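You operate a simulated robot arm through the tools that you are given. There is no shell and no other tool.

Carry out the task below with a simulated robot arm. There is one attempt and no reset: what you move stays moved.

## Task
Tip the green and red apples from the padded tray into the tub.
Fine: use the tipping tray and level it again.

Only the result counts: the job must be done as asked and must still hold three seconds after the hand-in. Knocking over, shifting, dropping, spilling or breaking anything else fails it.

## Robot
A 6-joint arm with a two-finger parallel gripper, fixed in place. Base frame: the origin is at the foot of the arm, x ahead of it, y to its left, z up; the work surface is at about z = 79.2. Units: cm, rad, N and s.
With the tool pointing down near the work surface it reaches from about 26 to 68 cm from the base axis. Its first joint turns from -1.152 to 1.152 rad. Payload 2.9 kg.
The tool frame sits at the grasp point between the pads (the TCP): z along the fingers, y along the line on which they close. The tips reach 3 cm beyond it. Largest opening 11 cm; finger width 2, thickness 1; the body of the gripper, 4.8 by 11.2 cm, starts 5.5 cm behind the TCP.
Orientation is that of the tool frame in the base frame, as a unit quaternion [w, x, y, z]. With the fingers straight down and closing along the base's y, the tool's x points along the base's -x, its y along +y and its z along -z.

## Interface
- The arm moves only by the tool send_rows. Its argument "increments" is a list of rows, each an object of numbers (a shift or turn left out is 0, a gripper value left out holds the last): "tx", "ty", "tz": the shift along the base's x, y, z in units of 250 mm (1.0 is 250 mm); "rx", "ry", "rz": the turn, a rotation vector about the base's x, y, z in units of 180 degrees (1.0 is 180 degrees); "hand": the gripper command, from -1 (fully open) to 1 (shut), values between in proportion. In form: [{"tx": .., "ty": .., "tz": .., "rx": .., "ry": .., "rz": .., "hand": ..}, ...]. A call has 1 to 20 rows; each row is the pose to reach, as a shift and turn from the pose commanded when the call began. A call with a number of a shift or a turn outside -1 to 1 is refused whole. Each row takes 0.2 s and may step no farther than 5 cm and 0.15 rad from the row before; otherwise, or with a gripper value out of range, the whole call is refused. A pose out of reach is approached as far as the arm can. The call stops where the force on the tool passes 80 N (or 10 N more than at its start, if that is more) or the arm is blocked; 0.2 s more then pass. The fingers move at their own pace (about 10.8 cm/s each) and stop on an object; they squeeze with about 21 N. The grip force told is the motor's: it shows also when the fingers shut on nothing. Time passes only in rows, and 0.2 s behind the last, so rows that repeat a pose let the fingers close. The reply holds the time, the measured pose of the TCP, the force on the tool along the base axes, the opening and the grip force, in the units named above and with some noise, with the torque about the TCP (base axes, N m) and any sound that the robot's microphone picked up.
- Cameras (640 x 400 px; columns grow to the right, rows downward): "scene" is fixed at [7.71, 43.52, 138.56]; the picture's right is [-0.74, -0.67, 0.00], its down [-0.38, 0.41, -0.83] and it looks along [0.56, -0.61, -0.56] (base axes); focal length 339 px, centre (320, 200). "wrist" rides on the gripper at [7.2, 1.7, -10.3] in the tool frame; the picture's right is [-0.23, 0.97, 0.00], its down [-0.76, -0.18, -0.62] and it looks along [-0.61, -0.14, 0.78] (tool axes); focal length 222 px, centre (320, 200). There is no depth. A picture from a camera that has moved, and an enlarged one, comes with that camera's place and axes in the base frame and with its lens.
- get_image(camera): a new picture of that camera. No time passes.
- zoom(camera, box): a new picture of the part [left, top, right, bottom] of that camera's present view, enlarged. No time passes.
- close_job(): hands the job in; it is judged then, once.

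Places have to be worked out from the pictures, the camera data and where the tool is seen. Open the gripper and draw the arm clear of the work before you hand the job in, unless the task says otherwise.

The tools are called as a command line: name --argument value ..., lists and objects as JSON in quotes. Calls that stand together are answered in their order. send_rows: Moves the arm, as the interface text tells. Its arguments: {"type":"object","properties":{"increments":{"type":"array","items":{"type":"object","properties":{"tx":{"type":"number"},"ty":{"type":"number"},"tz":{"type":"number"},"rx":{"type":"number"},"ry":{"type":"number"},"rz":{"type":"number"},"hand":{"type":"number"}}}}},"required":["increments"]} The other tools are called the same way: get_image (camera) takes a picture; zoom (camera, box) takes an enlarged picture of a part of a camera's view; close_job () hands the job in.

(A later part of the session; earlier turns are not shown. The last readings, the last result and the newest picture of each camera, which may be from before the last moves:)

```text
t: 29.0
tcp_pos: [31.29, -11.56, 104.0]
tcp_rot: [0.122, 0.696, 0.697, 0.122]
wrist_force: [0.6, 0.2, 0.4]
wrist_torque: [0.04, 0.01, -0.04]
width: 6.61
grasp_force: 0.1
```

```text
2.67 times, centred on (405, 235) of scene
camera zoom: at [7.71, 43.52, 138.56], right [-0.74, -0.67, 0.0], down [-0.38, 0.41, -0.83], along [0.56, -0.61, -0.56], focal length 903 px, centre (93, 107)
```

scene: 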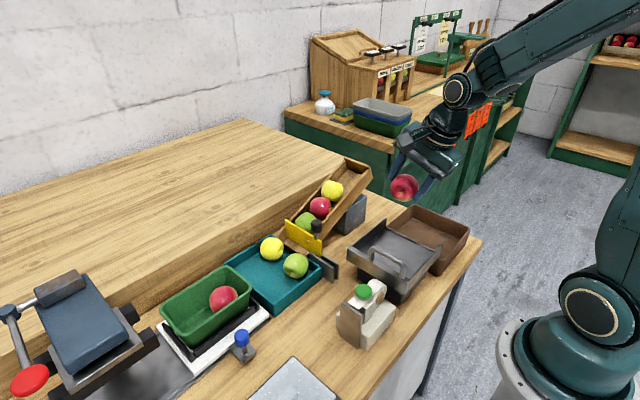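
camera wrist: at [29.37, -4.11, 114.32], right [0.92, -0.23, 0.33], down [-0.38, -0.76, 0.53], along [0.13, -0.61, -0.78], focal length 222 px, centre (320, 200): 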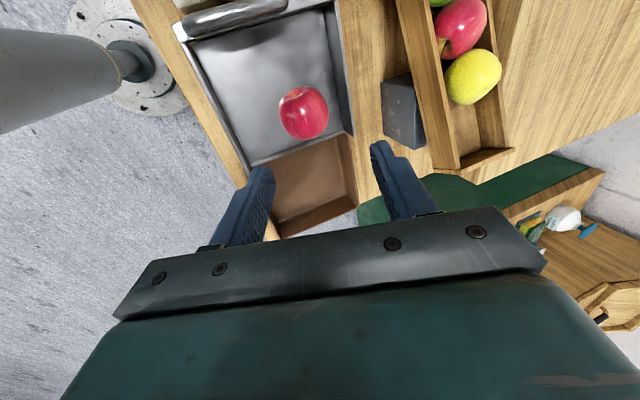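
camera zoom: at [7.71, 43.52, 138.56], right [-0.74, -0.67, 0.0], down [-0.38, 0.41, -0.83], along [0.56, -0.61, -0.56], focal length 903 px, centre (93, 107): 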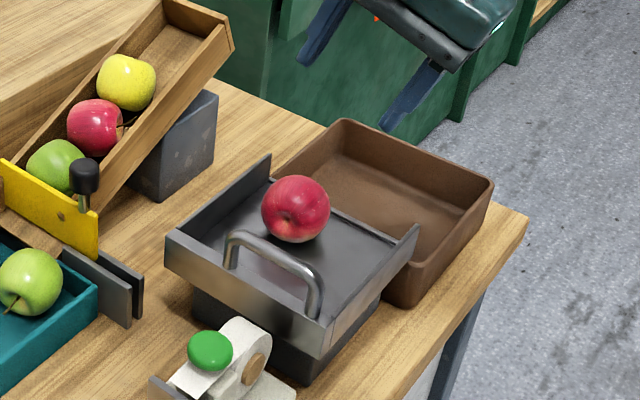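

The red apple is resting at about (34.7, −11.6) in the tipping tray. Next is the green one: I'll move above it with the gripper tilted about 10° the other way, so the base-side finger clears the near wall.

send_rows --increments '[{"tx": 0.09, "ty": 0.07, "ry": 0.0}, {"tx": 0.2, "ty": 0.16, "ry": 0.0}, {"tx": 0.31, "ty": 0.25, "ry": 0.0417}, {"tx": 0.42, "ty": 0.34, "ry": 0.0834}, {"tx": 0.53, "ty": 0.43, "ry": 0.125}, {"tx": 0.64, "ty": 0.52, "ry": 0.1667}, {"tx": 0.75, "ty": 0.61, "ry": 0.1667}, {"tx": 0.866, "ty": 0.69, "ry": 0.1667}, {"tx": 0.866, "ty": 0.69, "tz": -0.12, "ry": 0.1667}, {"tx": 0.866, "ty": 0.69, "tz": -0.245, "ry": 0.1667}, {"tx": 0.866, "ty": 0.69, "tz": -0.245, "ry": 0.1667}]'

get_image --camera "wrist"

zoom --camera "wrist" --box '[200, 40, 440, 200]'

get_image --camera "scene"

```text
t: 31.4
tcp_pos: [52.79, 5.7, 98.0]
tcp_rot: [-0.061, 0.705, 0.704, -0.062]
wrist_force: [0.0, -0.2, 0.6]
wrist_torque: [0.01, -0.02, 0.02]
width: 6.57
grasp_force: 0.1
```

```text
taken
camera wrist: at [56.34, 13.1, 107.89], right [0.96, -0.23, -0.17], down [-0.07, -0.76, 0.64], along [-0.28, -0.61, -0.75], focal length 222 px, centre (320, 200)
```

wrist: 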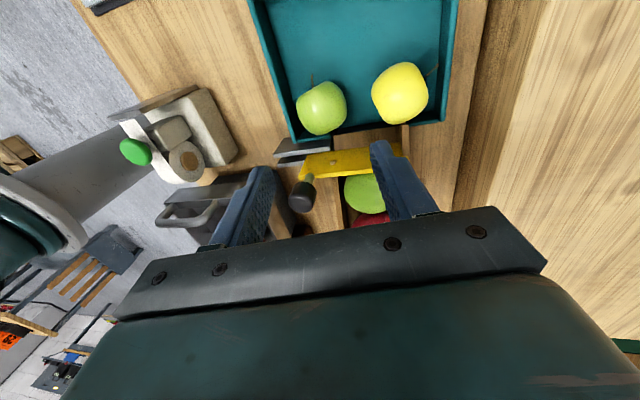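

```text
2.50 times, centred on (320, 120) of wrist
camera zoom: at [56.34, 13.1, 107.89], right [0.96, -0.23, -0.17], down [-0.07, -0.76, 0.64], along [-0.28, -0.61, -0.75], focal length 555 px, centre (320, 400)
```

zoom: 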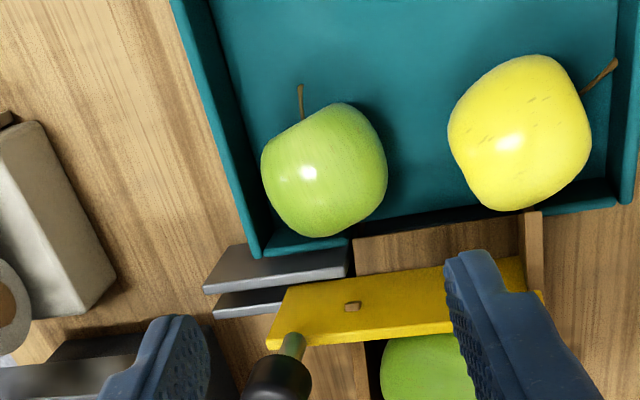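

```text
taken
```

scene: 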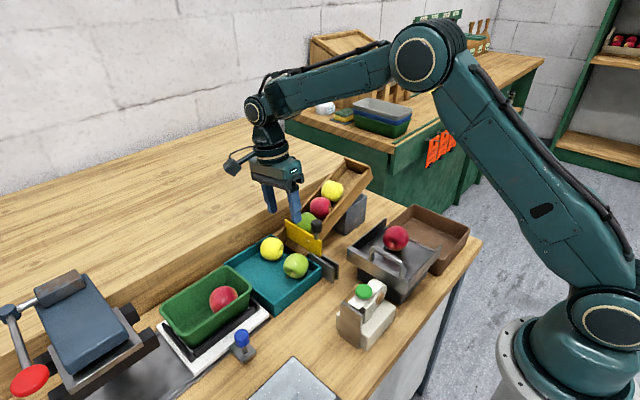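

The green apple is well aligned at about (50.2, 5.6), but the near wall's inner face is at about x 46.2. I'll increase the tilt to about 15° and come to a pre-approach point 10 cm back along the tool axis.

send_rows --increments '[{"tx": 0.0108, "ty": -0.003, "tz": -0.075, "ry": 0.0139, "hand": -0.15}, {"tx": 0.0216, "ty": -0.006, "tz": -0.151, "ry": 0.0278, "hand": -0.14}, {"tx": 0.0216, "ty": -0.006, "tz": -0.151, "ry": 0.0278, "hand": -0.14}]'

zoom --camera "wrist" --box '[200, 40, 440, 200]'

zoom --camera "scene" --box '[220, 160, 400, 300]'

```text
t: 32.2
tcp_pos: [53.54, 5.49, 94.39]
tcp_rot: [-0.093, 0.701, 0.701, -0.092]
wrist_force: [0.0, 0.4, 0.2]
wrist_torque: [0.0, 0.0, -0.02]
width: 6.29
grasp_force: 0.2
```

```text
2.50 times, centred on (320, 120) of wrist
camera zoom: at [57.84, 12.82, 103.84], right [0.94, -0.23, -0.25], down [-0.01, -0.76, 0.65], along [-0.34, -0.61, -0.72], focal length 555 px, centre (320, 400)
```

zoom: 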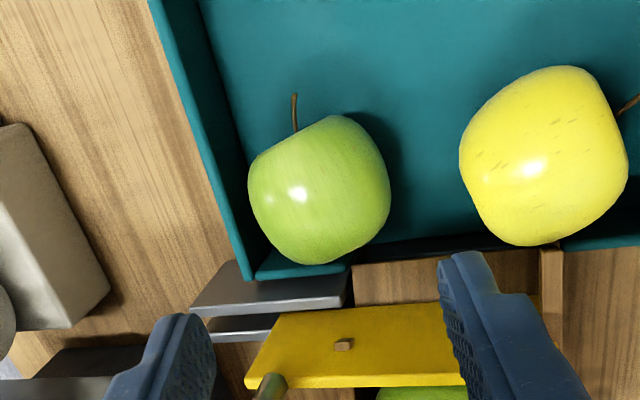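

```text
2.86 times, centred on (310, 230) of scene
camera zoom: at [7.71, 43.52, 138.56], right [-0.74, -0.67, 0.0], down [-0.38, 0.41, -0.83], along [0.56, -0.61, -0.56], focal length 968 px, centre (349, 114)
```

zoom: 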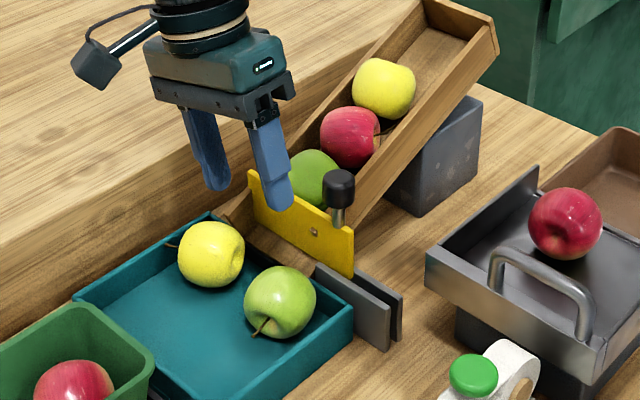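

The green apple is centred on the tool axis, about 12.8 cm ahead. I'll advance 8 cm along the axis and check again.

send_rows --increments '[{"tx": -0.02, "tz": -0.077}, {"tx": -0.042, "tz": -0.155}, {"tx": -0.062, "tz": -0.232}, {"tx": -0.083, "tz": -0.309}, {"tx": -0.083, "tz": -0.309}]'

zoom --camera "wrist" --box '[200, 60, 440, 220]'

zoom --camera "scene" --box '[220, 160, 400, 300]'

```text
t: 33.4
tcp_pos: [51.19, 5.75, 86.66]
tcp_rot: [-0.092, 0.701, 0.701, -0.093]
wrist_force: [0.0, 0.6, -0.8]
wrist_torque: [0.05, -0.02, 0.0]
width: 6.25
grasp_force: 0.1
```

```text
2.50 times, centred on (320, 140) of wrist
camera zoom: at [55.53, 13.01, 96.13], right [0.94, -0.23, -0.25], down [-0.01, -0.76, 0.65], along [-0.34, -0.61, -0.72], focal length 555 px, centre (320, 350)
```

zoom: 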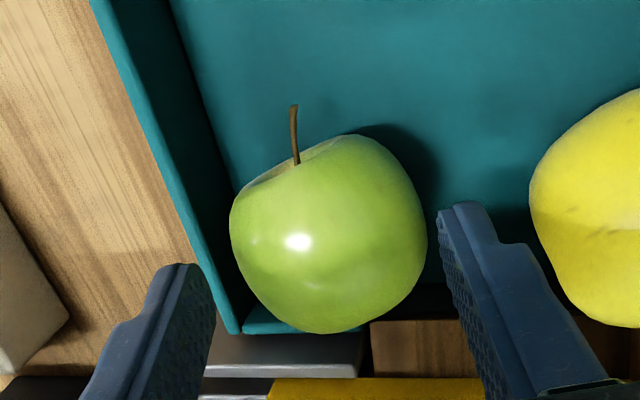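

```text
2.86 times, centred on (310, 230) of scene
camera zoom: at [7.71, 43.52, 138.56], right [-0.74, -0.67, 0.0], down [-0.38, 0.41, -0.83], along [0.56, -0.61, -0.56], focal length 968 px, centre (349, 114)
```

zoom: 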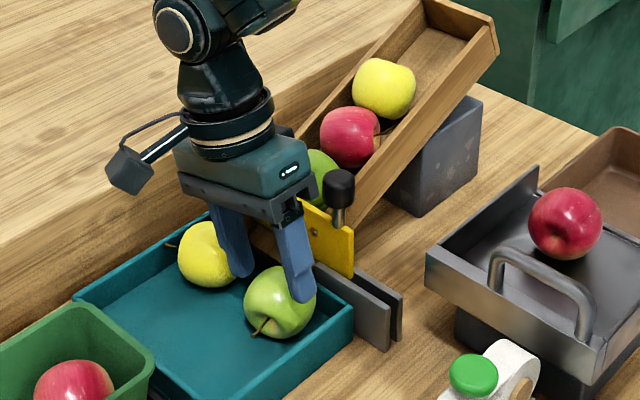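

The apple is 4.5 cm ahead and 0.2 cm toward +x. I'll shift slightly, narrow the opening a bit, and advance about 1.5 cm before rechecking the wall clearance.

send_rows --increments '[{"tx": 0.004, "tz": -0.02, "hand": -0.1}, {"tx": -0.004, "tz": -0.045, "hand": -0.1}, {"tx": -0.008, "tz": -0.06, "hand": -0.1}, {"tx": -0.008, "tz": -0.06, "hand": -0.1}]'

zoom --camera "wrist" --box '[200, 60, 440, 220]'

zoom --camera "scene" --box '[240, 200, 360, 300]'

```text
t: 34.4
tcp_pos: [51.1, 5.61, 84.93]
tcp_rot: [-0.092, 0.701, 0.701, -0.092]
wrist_force: [0.3, -0.7, 0.1]
wrist_torque: [0.02, -0.03, 0.0]
width: 6.03
grasp_force: 0.0
```

```text
2.50 times, centred on (320, 140) of wrist
camera zoom: at [55.35, 13.03, 94.58], right [0.94, -0.23, -0.25], down [-0.01, -0.76, 0.65], along [-0.34, -0.61, -0.72], focal length 555 px, centre (320, 350)
```

zoom: 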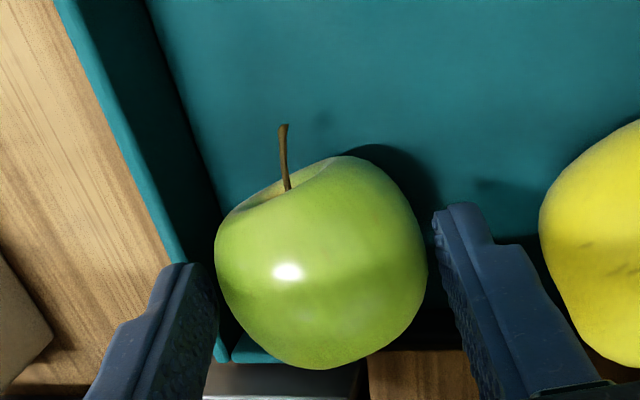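

```text
4.00 times, centred on (300, 250) of scene
camera zoom: at [7.71, 43.52, 138.56], right [-0.74, -0.67, 0.0], down [-0.38, 0.41, -0.83], along [0.56, -0.61, -0.56], focal length 1355 px, centre (400, 0)
```

zoom: 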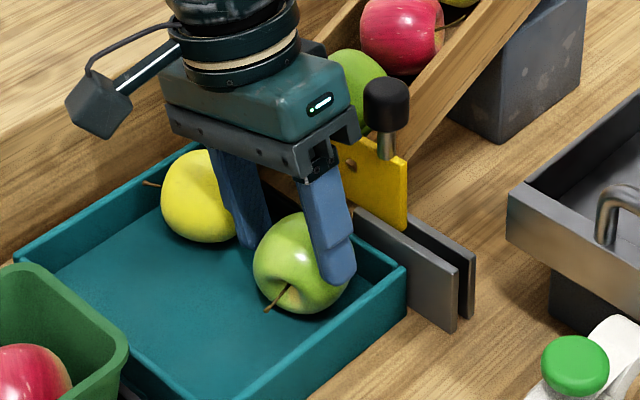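

The apple is centred and now 2.8 cm ahead, and no forces have shown up. I'll advance the last 0.5 cm and close gradually.

send_rows --increments '[{"tx": -0.003, "tz": -0.01}, {"tx": -0.005, "tz": -0.02}, {"tx": -0.005, "tz": -0.02, "hand": -0.06}, {"tx": -0.005, "tz": -0.02, "hand": -0.03}, {"tx": -0.005, "tz": -0.02, "hand": 0.0}, {"tx": -0.005, "tz": -0.02, "hand": 0.05}, {"tx": -0.005, "tz": -0.02, "hand": 0.1}, {"tx": -0.005, "tz": -0.02, "hand": 0.3}, {"tx": -0.005, "tz": -0.02, "hand": 0.3}]'

zoom --camera "wrist" --box '[200, 60, 440, 220]'

```text
t: 36.4
tcp_pos: [50.89, 5.61, 84.42]
tcp_rot: [-0.093, 0.701, 0.701, -0.093]
wrist_force: [-2.9, 0.3, 3.8]
wrist_torque: [0.01, 0.25, 0.0]
width: 5.59
grasp_force: 20.6
```

```text
2.50 times, centred on (320, 140) of wrist
camera zoom: at [55.21, 12.96, 94.03], right [0.94, -0.23, -0.25], down [-0.01, -0.76, 0.65], along [-0.34, -0.61, -0.72], focal length 555 px, centre (320, 350)
```

zoom: 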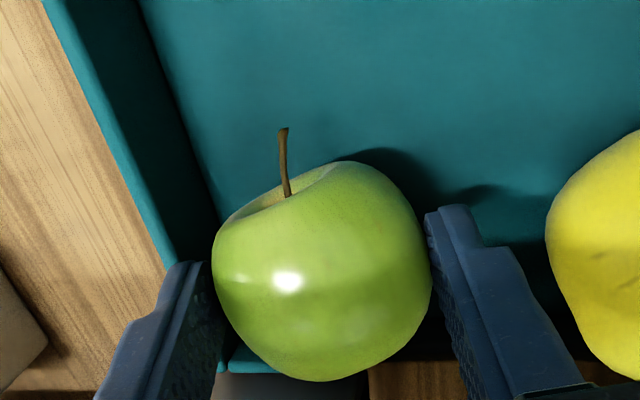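

The green apple is gripped at 5.6 cm with 21 N. I'll lift it straight up slowly.

send_rows --increments '[{"tz": 0.02}, {"tz": 0.05}, {"tz": 0.1}, {"tz": 0.18}, {"tz": 0.28}, {"tz": 0.4}, {"tz": 0.54}, {"tz": 0.68}, {"tz": 0.78}, {"tz": 0.78}]'

get_image --camera "wrist"

get_image --camera "scene"

```text
t: 38.6
tcp_pos: [50.99, 5.76, 104.24]
tcp_rot: [-0.092, 0.702, 0.701, -0.092]
wrist_force: [0.1, -0.1, -0.4]
wrist_torque: [-0.03, -0.02, 0.0]
width: 5.61
grasp_force: 21.3
```

```text
taken
camera wrist: at [55.32, 13.13, 113.84], right [0.94, -0.23, -0.25], down [-0.01, -0.76, 0.65], along [-0.34, -0.61, -0.72], focal length 222 px, centre (320, 200)
```

wrist: 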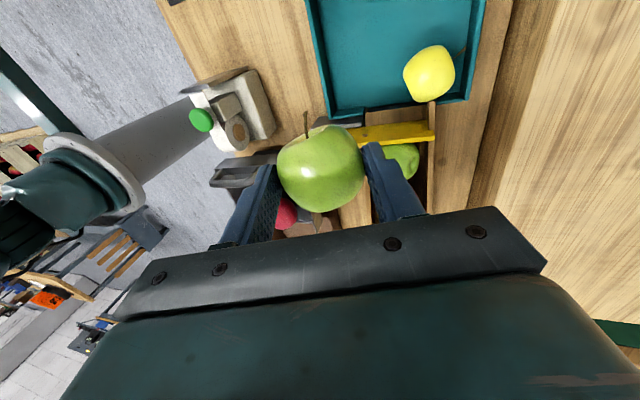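

```text
taken
```

scene: 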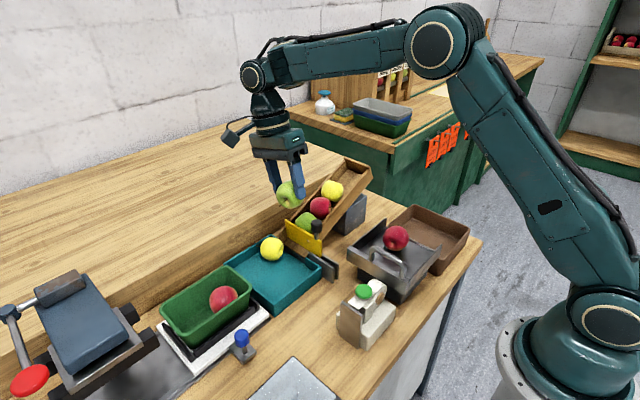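

The green apple is held securely, and the yellow one has not moved. I'll carry it over the tipping tray to TCP (32.0, −6.4), beside the red apple.

send_rows --increments '[{"tx": -0.06, "ty": -0.04}, {"tx": -0.16, "ty": -0.1}, {"tx": -0.28, "ty": -0.18}, {"tx": -0.4, "ty": -0.25}, {"tx": -0.52, "ty": -0.33}, {"tx": -0.63, "ty": -0.4}, {"tx": -0.71, "ty": -0.45}, {"tx": -0.76, "ty": -0.48}, {"tx": -0.76, "ty": -0.48}, {"tx": -0.76, "ty": -0.48, "tz": -0.12}, {"tx": -0.76, "ty": -0.48, "tz": -0.24}, {"tx": -0.76, "ty": -0.48, "tz": -0.24}]'

get_image --camera "wrist"

zoom --camera "scene" --box '[320, 140, 490, 310]'

```text
t: 41.2
tcp_pos: [32.11, -6.57, 97.9]
tcp_rot: [-0.092, 0.701, 0.702, -0.092]
wrist_force: [0.0, -0.2, -1.5]
wrist_torque: [0.0, -0.01, 0.01]
width: 5.6
grasp_force: 20.7
```

```text
taken
camera wrist: at [36.41, 0.84, 107.46], right [0.94, -0.23, -0.25], down [-0.01, -0.76, 0.65], along [-0.34, -0.61, -0.72], focal length 222 px, centre (320, 200)
```

wrist: 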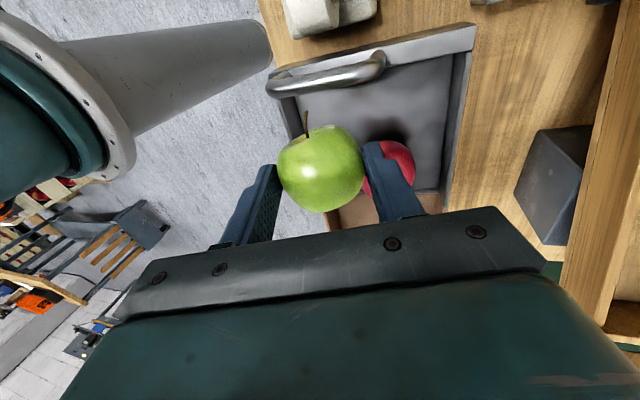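

```text
2.35 times, centred on (405, 225) of scene
camera zoom: at [7.71, 43.52, 138.56], right [-0.74, -0.67, 0.0], down [-0.38, 0.41, -0.83], along [0.56, -0.61, -0.56], focal length 797 px, centre (120, 141)
```

zoom: 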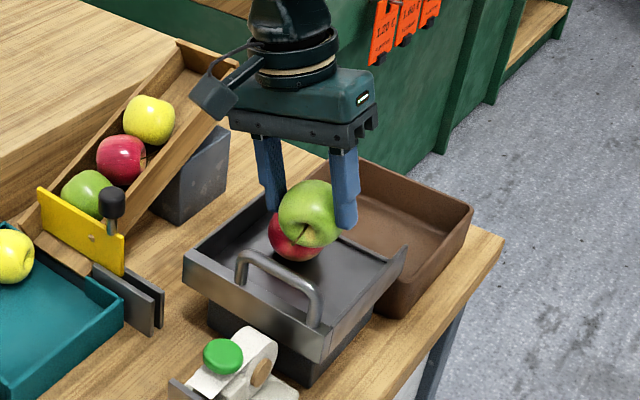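

Clear of the red apple and the handle. I'll lower to just above the expected contact at about z 90.5.

send_rows --increments '[{"tz": -0.08}, {"tz": -0.16}, {"tz": -0.22}, {"tz": -0.26}, {"tz": -0.28}, {"tz": -0.284}]'

get_image --camera "wrist"

zoom --camera "scene" --box '[320, 160, 490, 310]'

```text
t: 42.6
tcp_pos: [32.06, -6.46, 90.91]
tcp_rot: [-0.092, 0.701, 0.701, -0.093]
wrist_force: [-1.0, 0.0, -1.2]
wrist_torque: [0.0, -0.02, 0.05]
width: 5.55
grasp_force: 20.8
```

```text
taken
camera wrist: at [36.38, 0.9, 100.42], right [0.94, -0.23, -0.25], down [-0.01, -0.76, 0.65], along [-0.34, -0.61, -0.72], focal length 222 px, centre (320, 200)
```

wrist: 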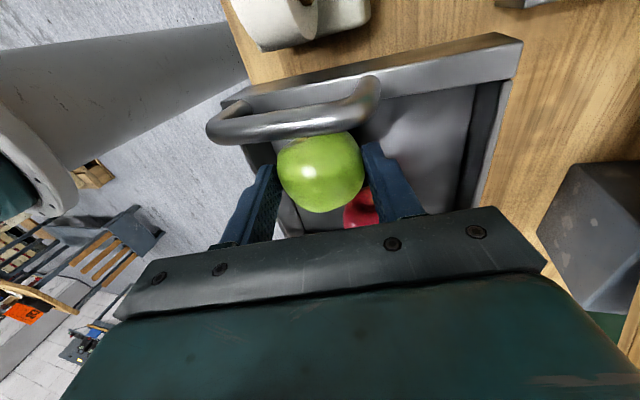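

```text
2.67 times, centred on (405, 235) of scene
camera zoom: at [7.71, 43.52, 138.56], right [-0.74, -0.67, 0.0], down [-0.38, 0.41, -0.83], along [0.56, -0.61, -0.56], focal length 903 px, centre (93, 107)
```

zoom: 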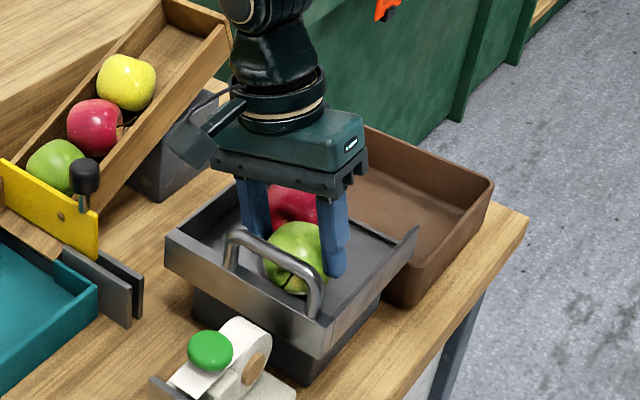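

No contact yet. I'll creep down in millimetre steps, watching the force.

send_rows --increments '[{"tz": -0.004}, {"tz": -0.008}, {"tz": -0.008}]'

```text
t: 43.4
tcp_pos: [31.84, -6.47, 90.63]
tcp_rot: [-0.093, 0.701, 0.701, -0.093]
wrist_force: [0.4, 0.9, 13.6]
wrist_torque: [0.1, 0.2, -0.01]
width: 5.54
grasp_force: 20.7
```

Contact at 13.6 N. I'll ease up slightly and release slowly.

send_rows --increments '[{"tz": 0.003}, {"tz": 0.003}, {"tz": 0.003, "hand": 0.0}, {"tz": 0.003, "hand": -0.02}, {"tz": 0.003, "hand": -0.05}, {"tz": 0.003, "hand": -0.08}, {"tz": 0.003, "hand": -0.11}, {"tz": 0.003, "hand": -0.14}, {"tz": 0.003, "hand": -0.18}, {"tz": 0.003, "hand": -0.18}]'

get_image --camera "wrist"

zoom --camera "scene" --box '[320, 160, 490, 310]'

```text
t: 45.6
tcp_pos: [31.95, -6.52, 90.7]
tcp_rot: [-0.092, 0.701, 0.701, -0.092]
wrist_force: [0.0, -0.7, -1.0]
wrist_torque: [0.01, 0.01, 0.04]
width: 6.47
grasp_force: 0.2
```

```text
taken
camera wrist: at [36.26, 0.88, 100.24], right [0.94, -0.23, -0.25], down [-0.01, -0.76, 0.65], along [-0.34, -0.61, -0.72], focal length 222 px, centre (320, 200)
```

wrist: 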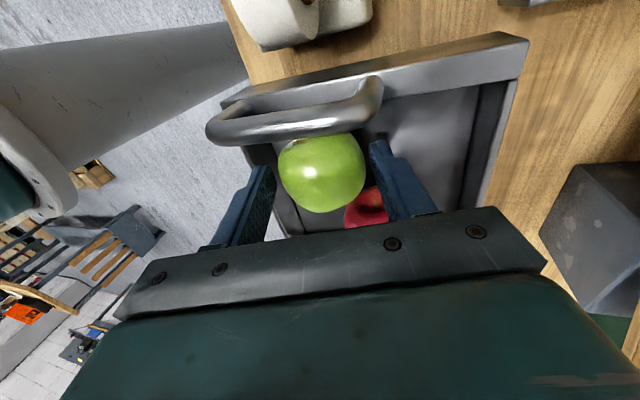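

```text
2.67 times, centred on (405, 235) of scene
camera zoom: at [7.71, 43.52, 138.56], right [-0.74, -0.67, 0.0], down [-0.38, 0.41, -0.83], along [0.56, -0.61, -0.56], focal length 903 px, centre (93, 107)
```

zoom: 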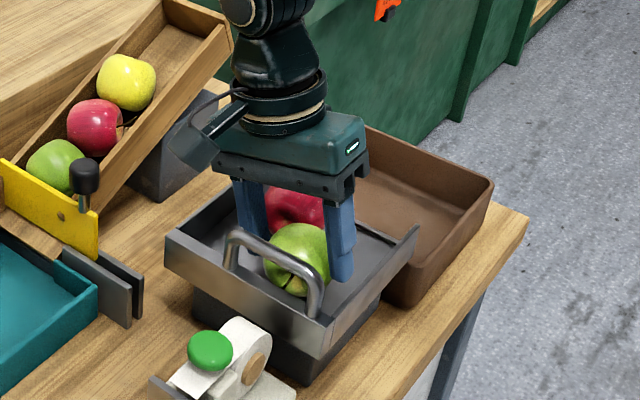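

Released and standing. I'll back out along the tool axis.

send_rows --increments '[{"tx": 0.008, "tz": 0.03}, {"tx": 0.02, "tz": 0.077}, {"tx": 0.042, "tz": 0.155}, {"tx": 0.062, "tz": 0.232}, {"tx": 0.083, "tz": 0.309}, {"tx": 0.104, "tz": 0.386}, {"tx": 0.104, "tz": 0.5}, {"tx": 0.104, "tz": 0.56}]'

get_image --camera "wrist"

zoom --camera "scene" --box '[320, 160, 490, 310]'

```text
t: 47.4
tcp_pos: [34.58, -6.39, 104.63]
tcp_rot: [-0.093, 0.701, 0.701, -0.092]
wrist_force: [0.2, -0.8, 0.4]
wrist_torque: [-0.01, 0.01, -0.01]
width: 6.52
grasp_force: 0.1
```

```text
taken
camera wrist: at [38.89, 1.01, 114.28], right [0.94, -0.23, -0.25], down [-0.01, -0.76, 0.65], along [-0.34, -0.61, -0.72], focal length 222 px, centre (320, 200)
```

wrist: 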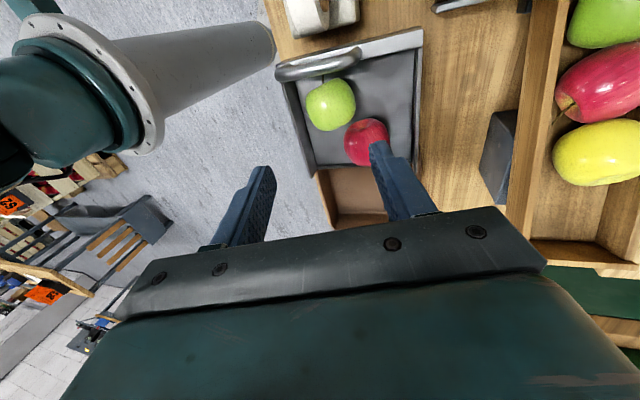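

```text
2.67 times, centred on (405, 235) of scene
camera zoom: at [7.71, 43.52, 138.56], right [-0.74, -0.67, 0.0], down [-0.38, 0.41, -0.83], along [0.56, -0.61, -0.56], focal length 903 px, centre (93, 107)
```

zoom: 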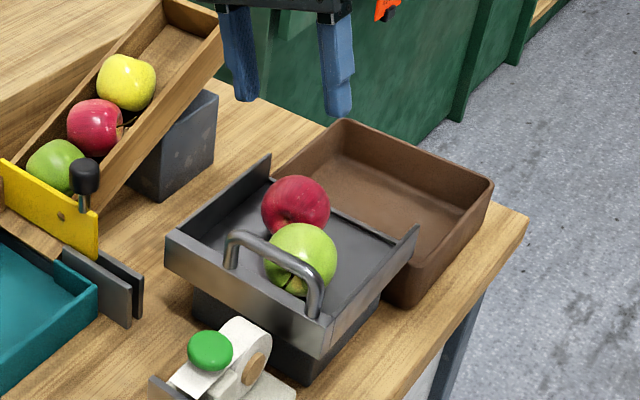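

Both apples are resting in the tipping tray. Now I'll untilt and turn the gripper back so it closes along y, ready for the handle.

send_rows --increments '[{"ry": -0.0417, "tz": 0.05, "hand": -0.3}, {"ry": -0.0833, "tz": 0.1, "hand": -0.3}, {"ry": -0.0833, "tz": 0.1, "hand": -0.3}]'

send_rows --increments '[{"rz": 0.0455, "tx": -0.012, "ty": 0.016}, {"rz": 0.091, "tx": -0.024, "ty": 0.032}, {"rz": 0.1365, "tx": -0.036, "ty": 0.048}, {"rz": 0.182, "tx": -0.048, "ty": 0.064}, {"rz": 0.2275, "tx": -0.06, "ty": 0.08}, {"rz": 0.273, "tx": -0.072, "ty": 0.096}, {"rz": 0.3185, "tx": -0.084, "ty": 0.112}, {"rz": 0.364, "tx": -0.096, "ty": 0.128}, {"rz": 0.4095, "tx": -0.108, "ty": 0.144}, {"rz": 0.455, "tx": -0.12, "ty": 0.16}, {"rz": 0.5, "tx": -0.135, "ty": 0.168}, {"rz": 0.5, "tx": -0.135, "ty": 0.168}]'

get_image --camera "wrist"

get_image --camera "scene"

```text
t: 48.2
tcp_pos: [34.57, -6.42, 107.26]
tcp_rot: [0.0, 0.707, 0.707, -0.001]
wrist_force: [-0.8, 0.0, 0.0]
wrist_torque: [-0.01, 0.0, 0.03]
width: 7.15
grasp_force: 0.0
```

```text
t: 50.8
tcp_pos: [31.2, -2.06, 107.26]
tcp_rot: [0.0, -0.001, 1.0, 0.001]
wrist_force: [-1.0, 0.3, -0.1]
wrist_torque: [-0.02, 0.02, 0.03]
width: 7.16
grasp_force: 0.2
```

```text
taken
camera wrist: at [23.91, -0.37, 117.62], right [0.23, 0.97, 0.0], down [0.76, -0.18, 0.62], along [0.61, -0.14, -0.78], focal length 222 px, centre (320, 200)
```

wrist: 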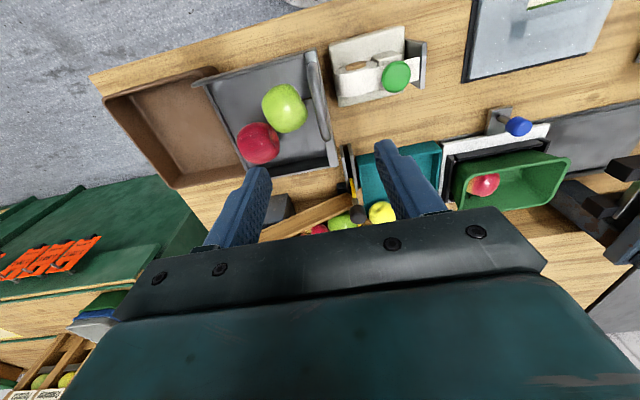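

```text
taken
```

scene: 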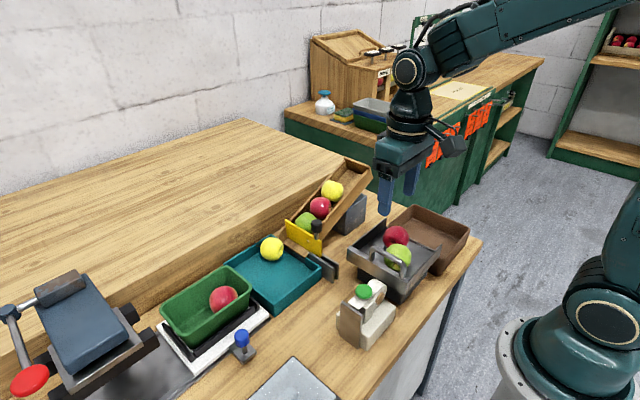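

zoom --camera "wrist" --box '[90, 20, 370, 200]'

zoom --camera "scene" --box '[330, 200, 480, 310]'

```text
2.22 times, centred on (230, 110) of wrist
camera zoom: at [23.91, -0.37, 117.62], right [0.23, 0.97, 0.0], down [0.76, -0.18, 0.62], along [0.61, -0.14, -0.78], focal length 494 px, centre (520, 400)
```

zoom: 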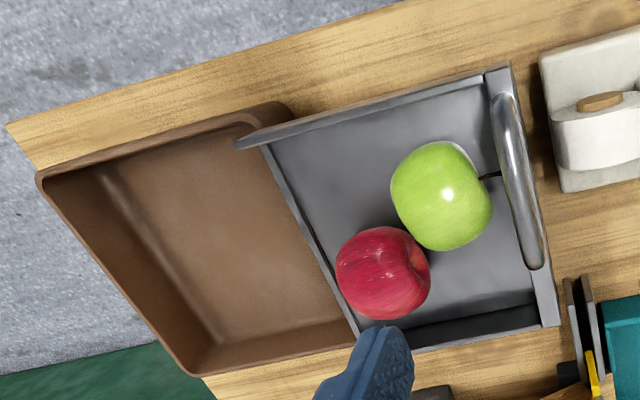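

```text
3.64 times, centred on (405, 255) of scene
camera zoom: at [7.71, 43.52, 138.56], right [-0.74, -0.67, 0.0], down [-0.38, 0.41, -0.83], along [0.56, -0.61, -0.56], focal length 1232 px, centre (11, 0)
```

zoom: 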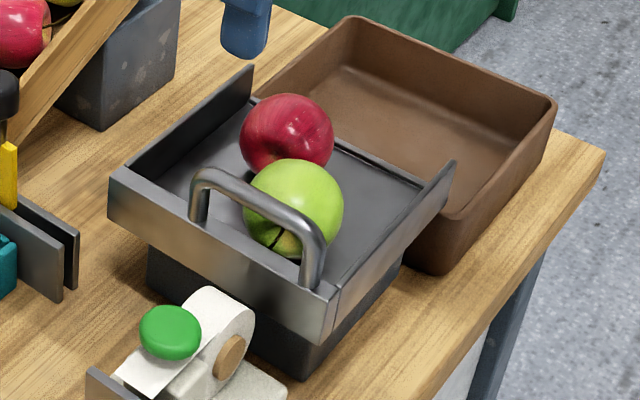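

The handle bar is at y≈−1.87 and z≈91.9, spanning x 26.8–35, and the green apple is at (31.2, −6.5). I'll partly close the fingers and descend to z≈98 above the bar to check.

send_rows --increments '[{"tx": -0.0086, "ty": 0.013, "tz": -0.1, "hand": 0.4}, {"tx": -0.0086, "ty": 0.013, "tz": -0.2, "hand": 0.4}, {"tx": -0.0086, "ty": 0.013, "tz": -0.3, "hand": 0.4}, {"tx": -0.0086, "ty": 0.013, "tz": -0.369, "hand": 0.4}, {"tx": -0.0086, "ty": 0.013, "tz": -0.369, "hand": 0.4}]'

get_image --camera "wrist"

zoom --camera "wrist" --box '[200, 60, 440, 220]'

zoom --camera "scene" --box '[330, 200, 480, 310]'

```text
t: 52.0
tcp_pos: [30.96, -1.78, 97.89]
tcp_rot: [0.0, 0.001, 1.0, 0.001]
wrist_force: [-0.5, 0.0, 0.6]
wrist_torque: [0.03, 0.03, -0.03]
width: 3.28
grasp_force: 0.2
```

```text
taken
camera wrist: at [23.73, -0.01, 108.28], right [0.23, 0.97, 0.0], down [0.76, -0.18, 0.62], along [0.61, -0.14, -0.78], focal length 222 px, centre (320, 200)
```

wrist: 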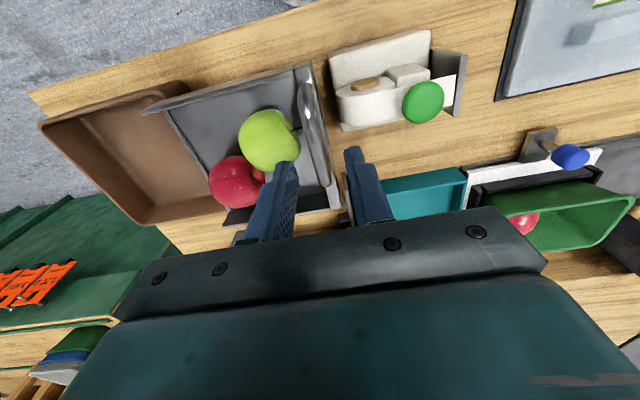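

```text
2.50 times, centred on (320, 140) of wrist
camera zoom: at [23.73, -0.01, 108.28], right [0.23, 0.97, 0.0], down [0.76, -0.18, 0.62], along [0.61, -0.14, -0.78], focal length 555 px, centre (320, 350)
```

zoom: 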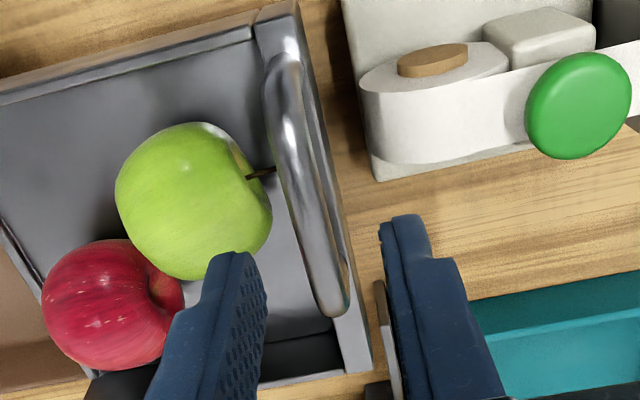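

```text
3.64 times, centred on (405, 255) of scene
camera zoom: at [7.71, 43.52, 138.56], right [-0.74, -0.67, 0.0], down [-0.38, 0.41, -0.83], along [0.56, -0.61, -0.56], focal length 1232 px, centre (11, 0)
```

zoom: 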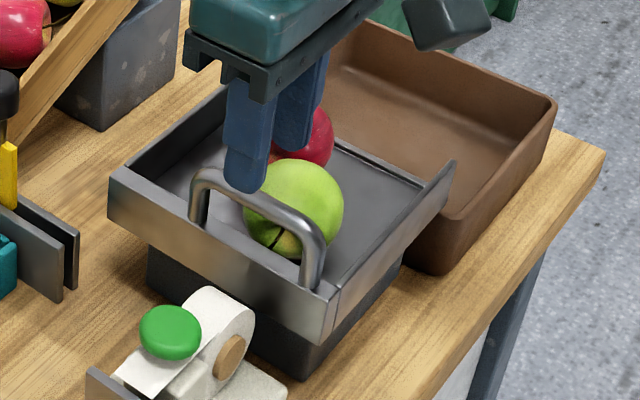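

The bar is a bit toward −y (about y −2.0), and the apple's stem is well below fingertip level. I'll shift slightly and lower so the tips are about 1 cm below the bar centre.

send_rows --increments '[{"ty": -0.006, "tz": -0.05}, {"ty": -0.006, "tz": -0.1}, {"ty": -0.006, "tz": -0.14}, {"ty": -0.006, "tz": -0.164}, {"ty": -0.006, "tz": -0.164}]'

zoom --camera "wrist" --box '[200, 60, 440, 220]'

zoom --camera "scene" --box '[330, 200, 480, 310]'

```text
t: 53.2
tcp_pos: [31.07, -2.06, 93.65]
tcp_rot: [-0.001, -0.001, 1.0, 0.0]
wrist_force: [0.6, 0.6, 0.3]
wrist_torque: [-0.01, 0.04, -0.04]
width: 3.28
grasp_force: 0.1
```

```text
2.50 times, centred on (320, 140) of wrist
camera zoom: at [23.77, -0.2, 104.12], right [0.23, 0.97, 0.0], down [0.76, -0.18, 0.62], along [0.61, -0.14, -0.78], focal length 555 px, centre (320, 350)
```

zoom: 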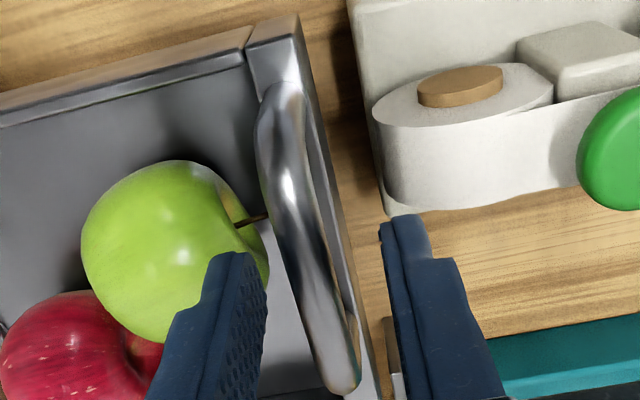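

```text
3.64 times, centred on (405, 255) of scene
camera zoom: at [7.71, 43.52, 138.56], right [-0.74, -0.67, 0.0], down [-0.38, 0.41, -0.83], along [0.56, -0.61, -0.56], focal length 1232 px, centre (11, 0)
```

zoom: 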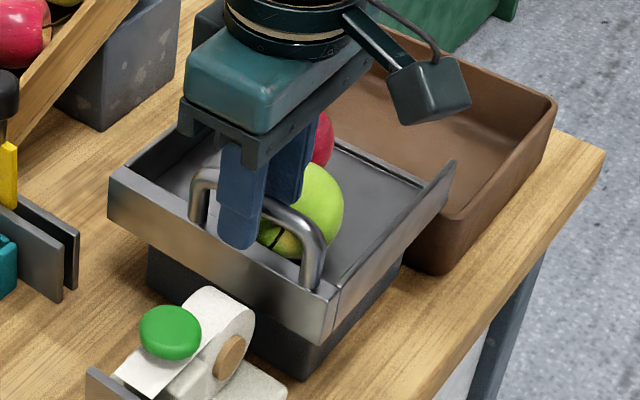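

The bar is centred between the fingers. I'll close on it gradually.

send_rows --increments '[{"hand": 0.5}, {"hand": 0.6}, {"hand": 0.7}, {"hand": 0.8}, {"hand": 0.9}, {"hand": 1.0}, {"hand": 1.0}]'

zoom --camera "wrist" --box '[200, 60, 440, 220]'

zoom --camera "scene" --box '[330, 200, 480, 310]'

```text
t: 54.8
tcp_pos: [31.03, -2.2, 93.79]
tcp_rot: [0.0, 0.002, 1.0, -0.002]
wrist_force: [0.7, -20.3, -5.4]
wrist_torque: [-0.35, -0.17, 0.09]
width: 1.16
grasp_force: 44.4
```

```text
2.50 times, centred on (320, 140) of wrist
camera zoom: at [23.79, -0.31, 104.13], right [0.23, 0.97, 0.0], down [0.76, -0.18, 0.62], along [0.61, -0.15, -0.78], focal length 555 px, centre (320, 350)
```

zoom: 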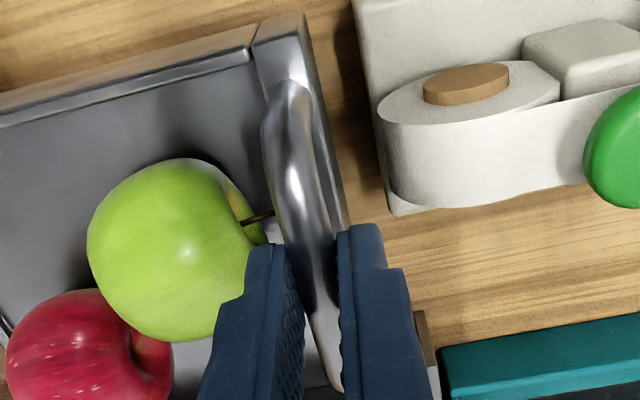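

```text
3.64 times, centred on (405, 255) of scene
camera zoom: at [7.72, 43.47, 138.57], right [-0.74, -0.67, 0.0], down [-0.38, 0.41, -0.83], along [0.56, -0.61, -0.56], focal length 1232 px, centre (11, 0)
```

zoom: 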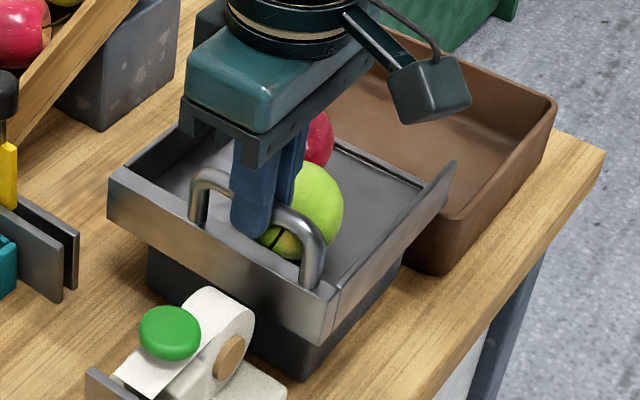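

Gripped at 1.16 cm, with a −20 N side force on the tool, so the bar sits about 0.2 cm further −y. I'll shift to relieve that before lifting.

send_rows --increments '[{"ty": -0.004}, {"ty": -0.008}, {"ty": -0.008}]'

```text
t: 55.6
tcp_pos: [31.03, -2.24, 93.86]
tcp_rot: [0.0, -0.001, 1.0, 0.0]
wrist_force: [0.8, -8.3, -6.7]
wrist_torque: [-0.13, 0.03, -0.01]
width: 1.12
grasp_force: 44.7
```

The side force is nearly gone. I'll start tipping with a small 5° rotation about an estimated hinge line at y≈−16.7 and z≈85.2, watching the forces.

send_rows --increments '[{"ty": -0.012, "tz": 0.0125, "rx": 0.007}, {"ty": -0.0197, "tz": 0.025, "rx": 0.0139}, {"ty": -0.028, "tz": 0.037, "rx": 0.021}, {"ty": -0.0364, "tz": 0.0492, "rx": 0.0278}, {"ty": -0.0364, "tz": 0.0492, "rx": 0.0278}]'

get_image --camera "scene"

zoom --camera "scene" --box '[330, 190, 480, 310]'

```text
t: 56.8
tcp_pos: [31.14, -3.21, 95.13]
tcp_rot: [-0.001, -0.001, 0.999, 0.043]
wrist_force: [2.3, 4.5, 1.3]
wrist_torque: [0.11, 0.96, 0.06]
width: 1.12
grasp_force: 44.8
```

```text
taken
```

scene: 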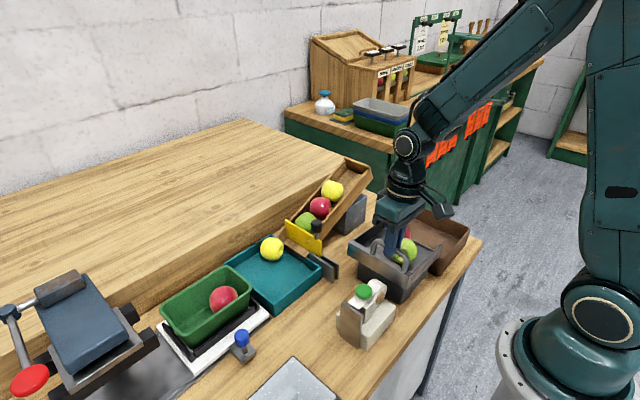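

```text
3.33 times, centred on (405, 250) of scene
camera zoom: at [7.72, 43.53, 138.55], right [-0.74, -0.67, 0.0], down [-0.38, 0.41, -0.83], along [0.56, -0.61, -0.56], focal length 1129 px, centre (37, 33)
```

zoom: 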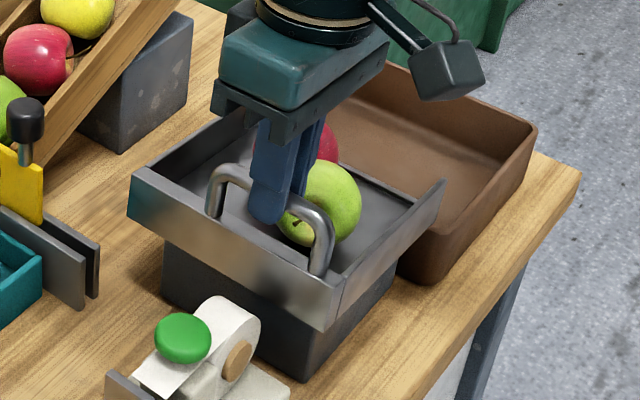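

The tray is tilting cleanly about the hinge and the forces are low, so the arc is right. I'll continue gently to 15°.

send_rows --increments '[{"ty": -0.0122, "tz": 0.0188, "rx": 0.0111}, {"ty": -0.026, "tz": 0.0372, "rx": 0.0222}, {"ty": -0.0405, "tz": 0.055, "rx": 0.0333}, {"ty": -0.0566, "tz": 0.0722, "rx": 0.0444}, {"ty": -0.0733, "tz": 0.0888, "rx": 0.0556}, {"ty": -0.0733, "tz": 0.0888, "rx": 0.0556}]'

zoom --camera "scene" --box '[330, 190, 480, 310]'

get_image --camera "wrist"

```text
t: 58.2
tcp_pos: [31.02, -5.1, 97.43]
tcp_rot: [0.002, 0.002, 0.991, 0.13]
wrist_force: [2.7, -14.2, -13.0]
wrist_torque: [-0.34, -0.78, -0.11]
width: 1.11
grasp_force: 45.0
```

```text
3.33 times, centred on (405, 250) of scene
camera zoom: at [7.74, 43.48, 138.57], right [-0.74, -0.67, 0.0], down [-0.38, 0.41, -0.83], along [0.56, -0.61, -0.56], focal length 1129 px, centre (37, 33)
```

zoom: 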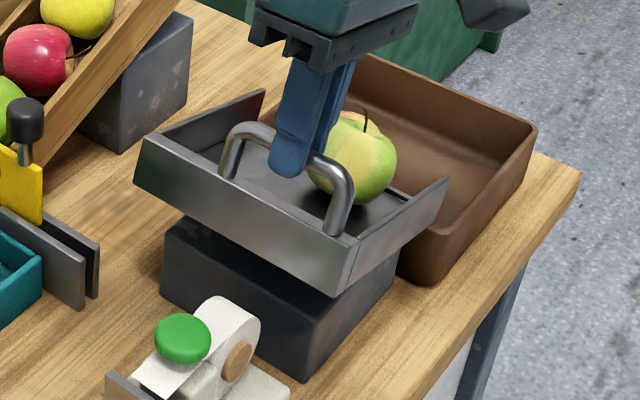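

```text
taken
camera wrist: at [23.76, -6.0, 107.86], right [0.23, 0.94, 0.25], down [0.76, -0.33, 0.56], along [0.61, 0.06, -0.79], focal length 222 px, centre (320, 200)
```

wrist: 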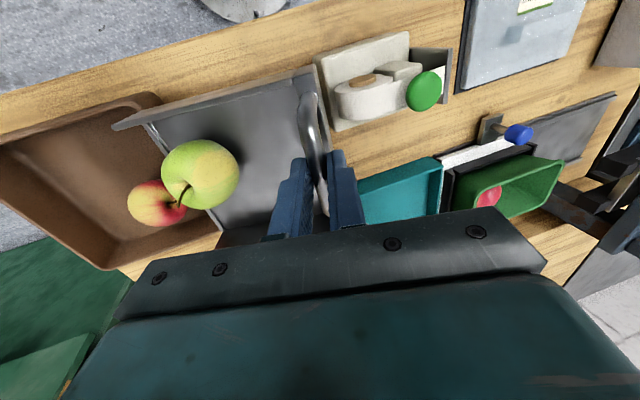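

At 15° the red apple has already rolled into the tub and the green one is rolling. I'll hold here so it goes gently.

send_rows --increments '[{"tz": 0}, {"tz": 0}, {"tz": 0}]'

zoom --camera "scene" --box '[330, 190, 480, 310]'

get_image --camera "wrist"

```text
t: 59.0
tcp_pos: [31.06, -5.13, 97.46]
tcp_rot: [0.0, 0.0, 0.992, 0.128]
wrist_force: [7.6, -17.5, -16.3]
wrist_torque: [-0.4, -0.64, -0.07]
width: 1.14
grasp_force: 45.0
```

```text
3.33 times, centred on (405, 250) of scene
camera zoom: at [7.75, 43.47, 138.57], right [-0.74, -0.67, 0.0], down [-0.38, 0.41, -0.83], along [0.56, -0.61, -0.56], focal length 1129 px, centre (37, 33)
```

zoom: 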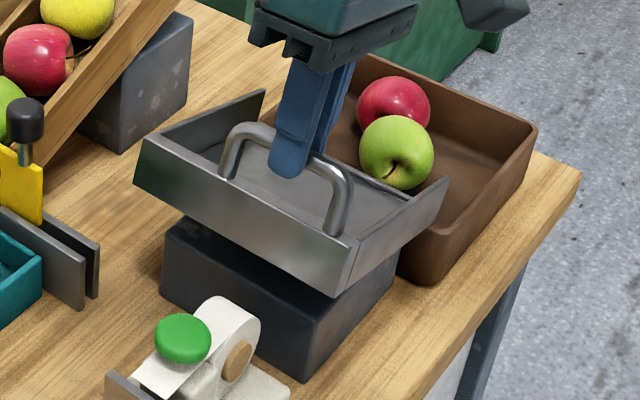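

```text
taken
camera wrist: at [23.77, -5.98, 107.85], right [0.23, 0.94, 0.25], down [0.76, -0.33, 0.56], along [0.61, 0.06, -0.79], focal length 222 px, centre (320, 200)
```

wrist: 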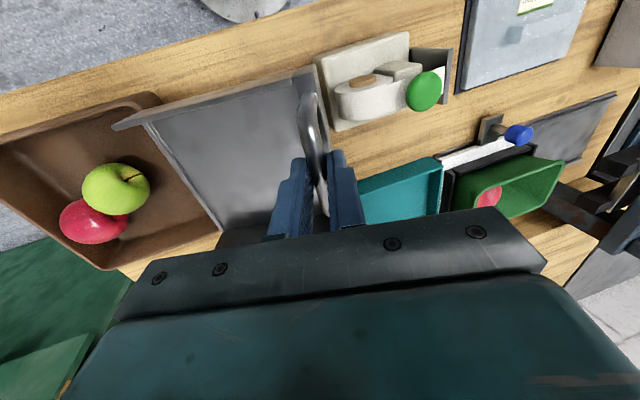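

Both apples are in the tub. I'll hold a little longer to let them settle, then look again.

send_rows --increments '[{"tz": 0}, {"tz": 0}, {"tz": 0}, {"tz": 0}, {"tz": 0}, {"tz": 0}, {"tz": 0}]'

zoom --camera "scene" --box '[330, 190, 480, 310]'

zoom --camera "wrist" --box '[0, 60, 300, 280]'

```text
t: 60.6
tcp_pos: [31.06, -5.1, 97.44]
tcp_rot: [0.0, 0.0, 0.992, 0.129]
wrist_force: [11.4, -17.6, -15.8]
wrist_torque: [-0.41, -0.19, 0.05]
width: 1.13
grasp_force: 45.0
```

```text
3.33 times, centred on (405, 250) of scene
camera zoom: at [7.76, 43.47, 138.57], right [-0.74, -0.67, 0.0], down [-0.38, 0.41, -0.83], along [0.56, -0.61, -0.56], focal length 1129 px, centre (37, 33)
```

zoom: 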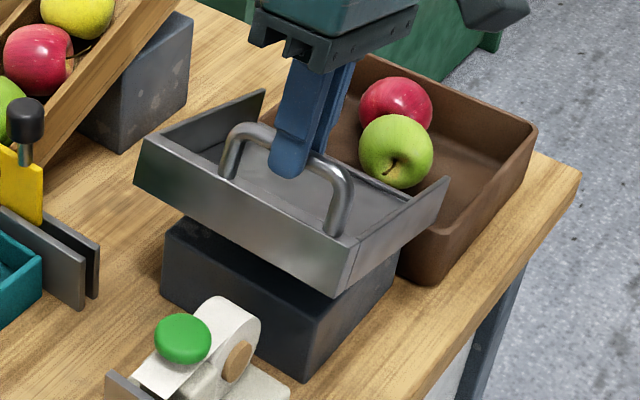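

```text
1.82 times, centred on (150, 170) of wrist
camera zoom: at [23.77, -5.97, 107.85], right [0.23, 0.94, 0.25], down [0.76, -0.33, 0.56], along [0.61, 0.06, -0.79], focal length 404 px, centre (629, 254)
```

zoom: 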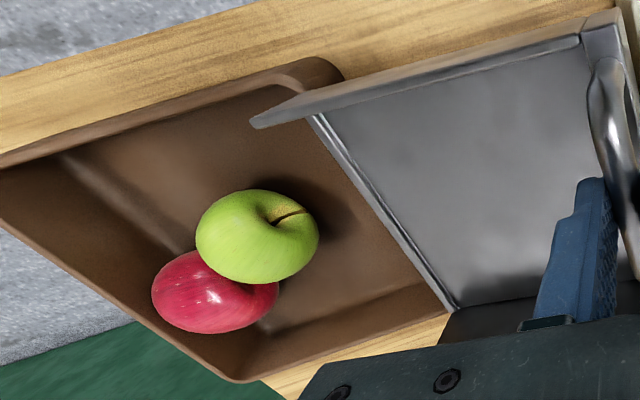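

Both apples have settled on the tub floor. Now I'll lower the tray back along the same arc, slowly.

send_rows --increments '[{"ty": 0.0083, "tz": -0.0083, "rx": -0.0056}, {"ty": 0.0167, "tz": -0.0166, "rx": -0.0112}, {"ty": 0.0248, "tz": -0.0252, "rx": -0.0168}, {"ty": 0.0328, "tz": -0.0338, "rx": -0.0223}, {"ty": 0.04, "tz": -0.0427, "rx": -0.0279}, {"ty": 0.0473, "tz": -0.0516, "rx": -0.0334}, {"ty": 0.0542, "tz": -0.0608, "rx": -0.039}, {"ty": 0.0611, "tz": -0.07, "rx": -0.0445}, {"ty": 0.0672, "tz": -0.0794, "rx": -0.05}, {"ty": 0.0733, "tz": -0.0888, "rx": -0.0556}, {"ty": 0.0733, "tz": -0.0888, "rx": -0.0556}]'

zoom --camera "scene" --box '[330, 190, 480, 310]'

```text
t: 63.0
tcp_pos: [31.05, -3.07, 95.04]
tcp_rot: [0.0, -0.001, 0.999, 0.044]
wrist_force: [9.9, 2.8, 0.2]
wrist_torque: [0.05, -0.17, -0.1]
width: 1.11
grasp_force: 44.9
```

```text
3.33 times, centred on (405, 250) of scene
camera zoom: at [7.74, 43.53, 138.55], right [-0.74, -0.67, 0.0], down [-0.38, 0.41, -0.83], along [0.56, -0.61, -0.56], focal length 1129 px, centre (37, 33)
```

zoom: 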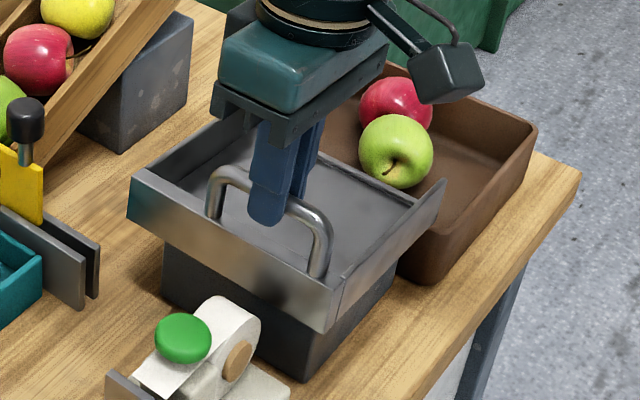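

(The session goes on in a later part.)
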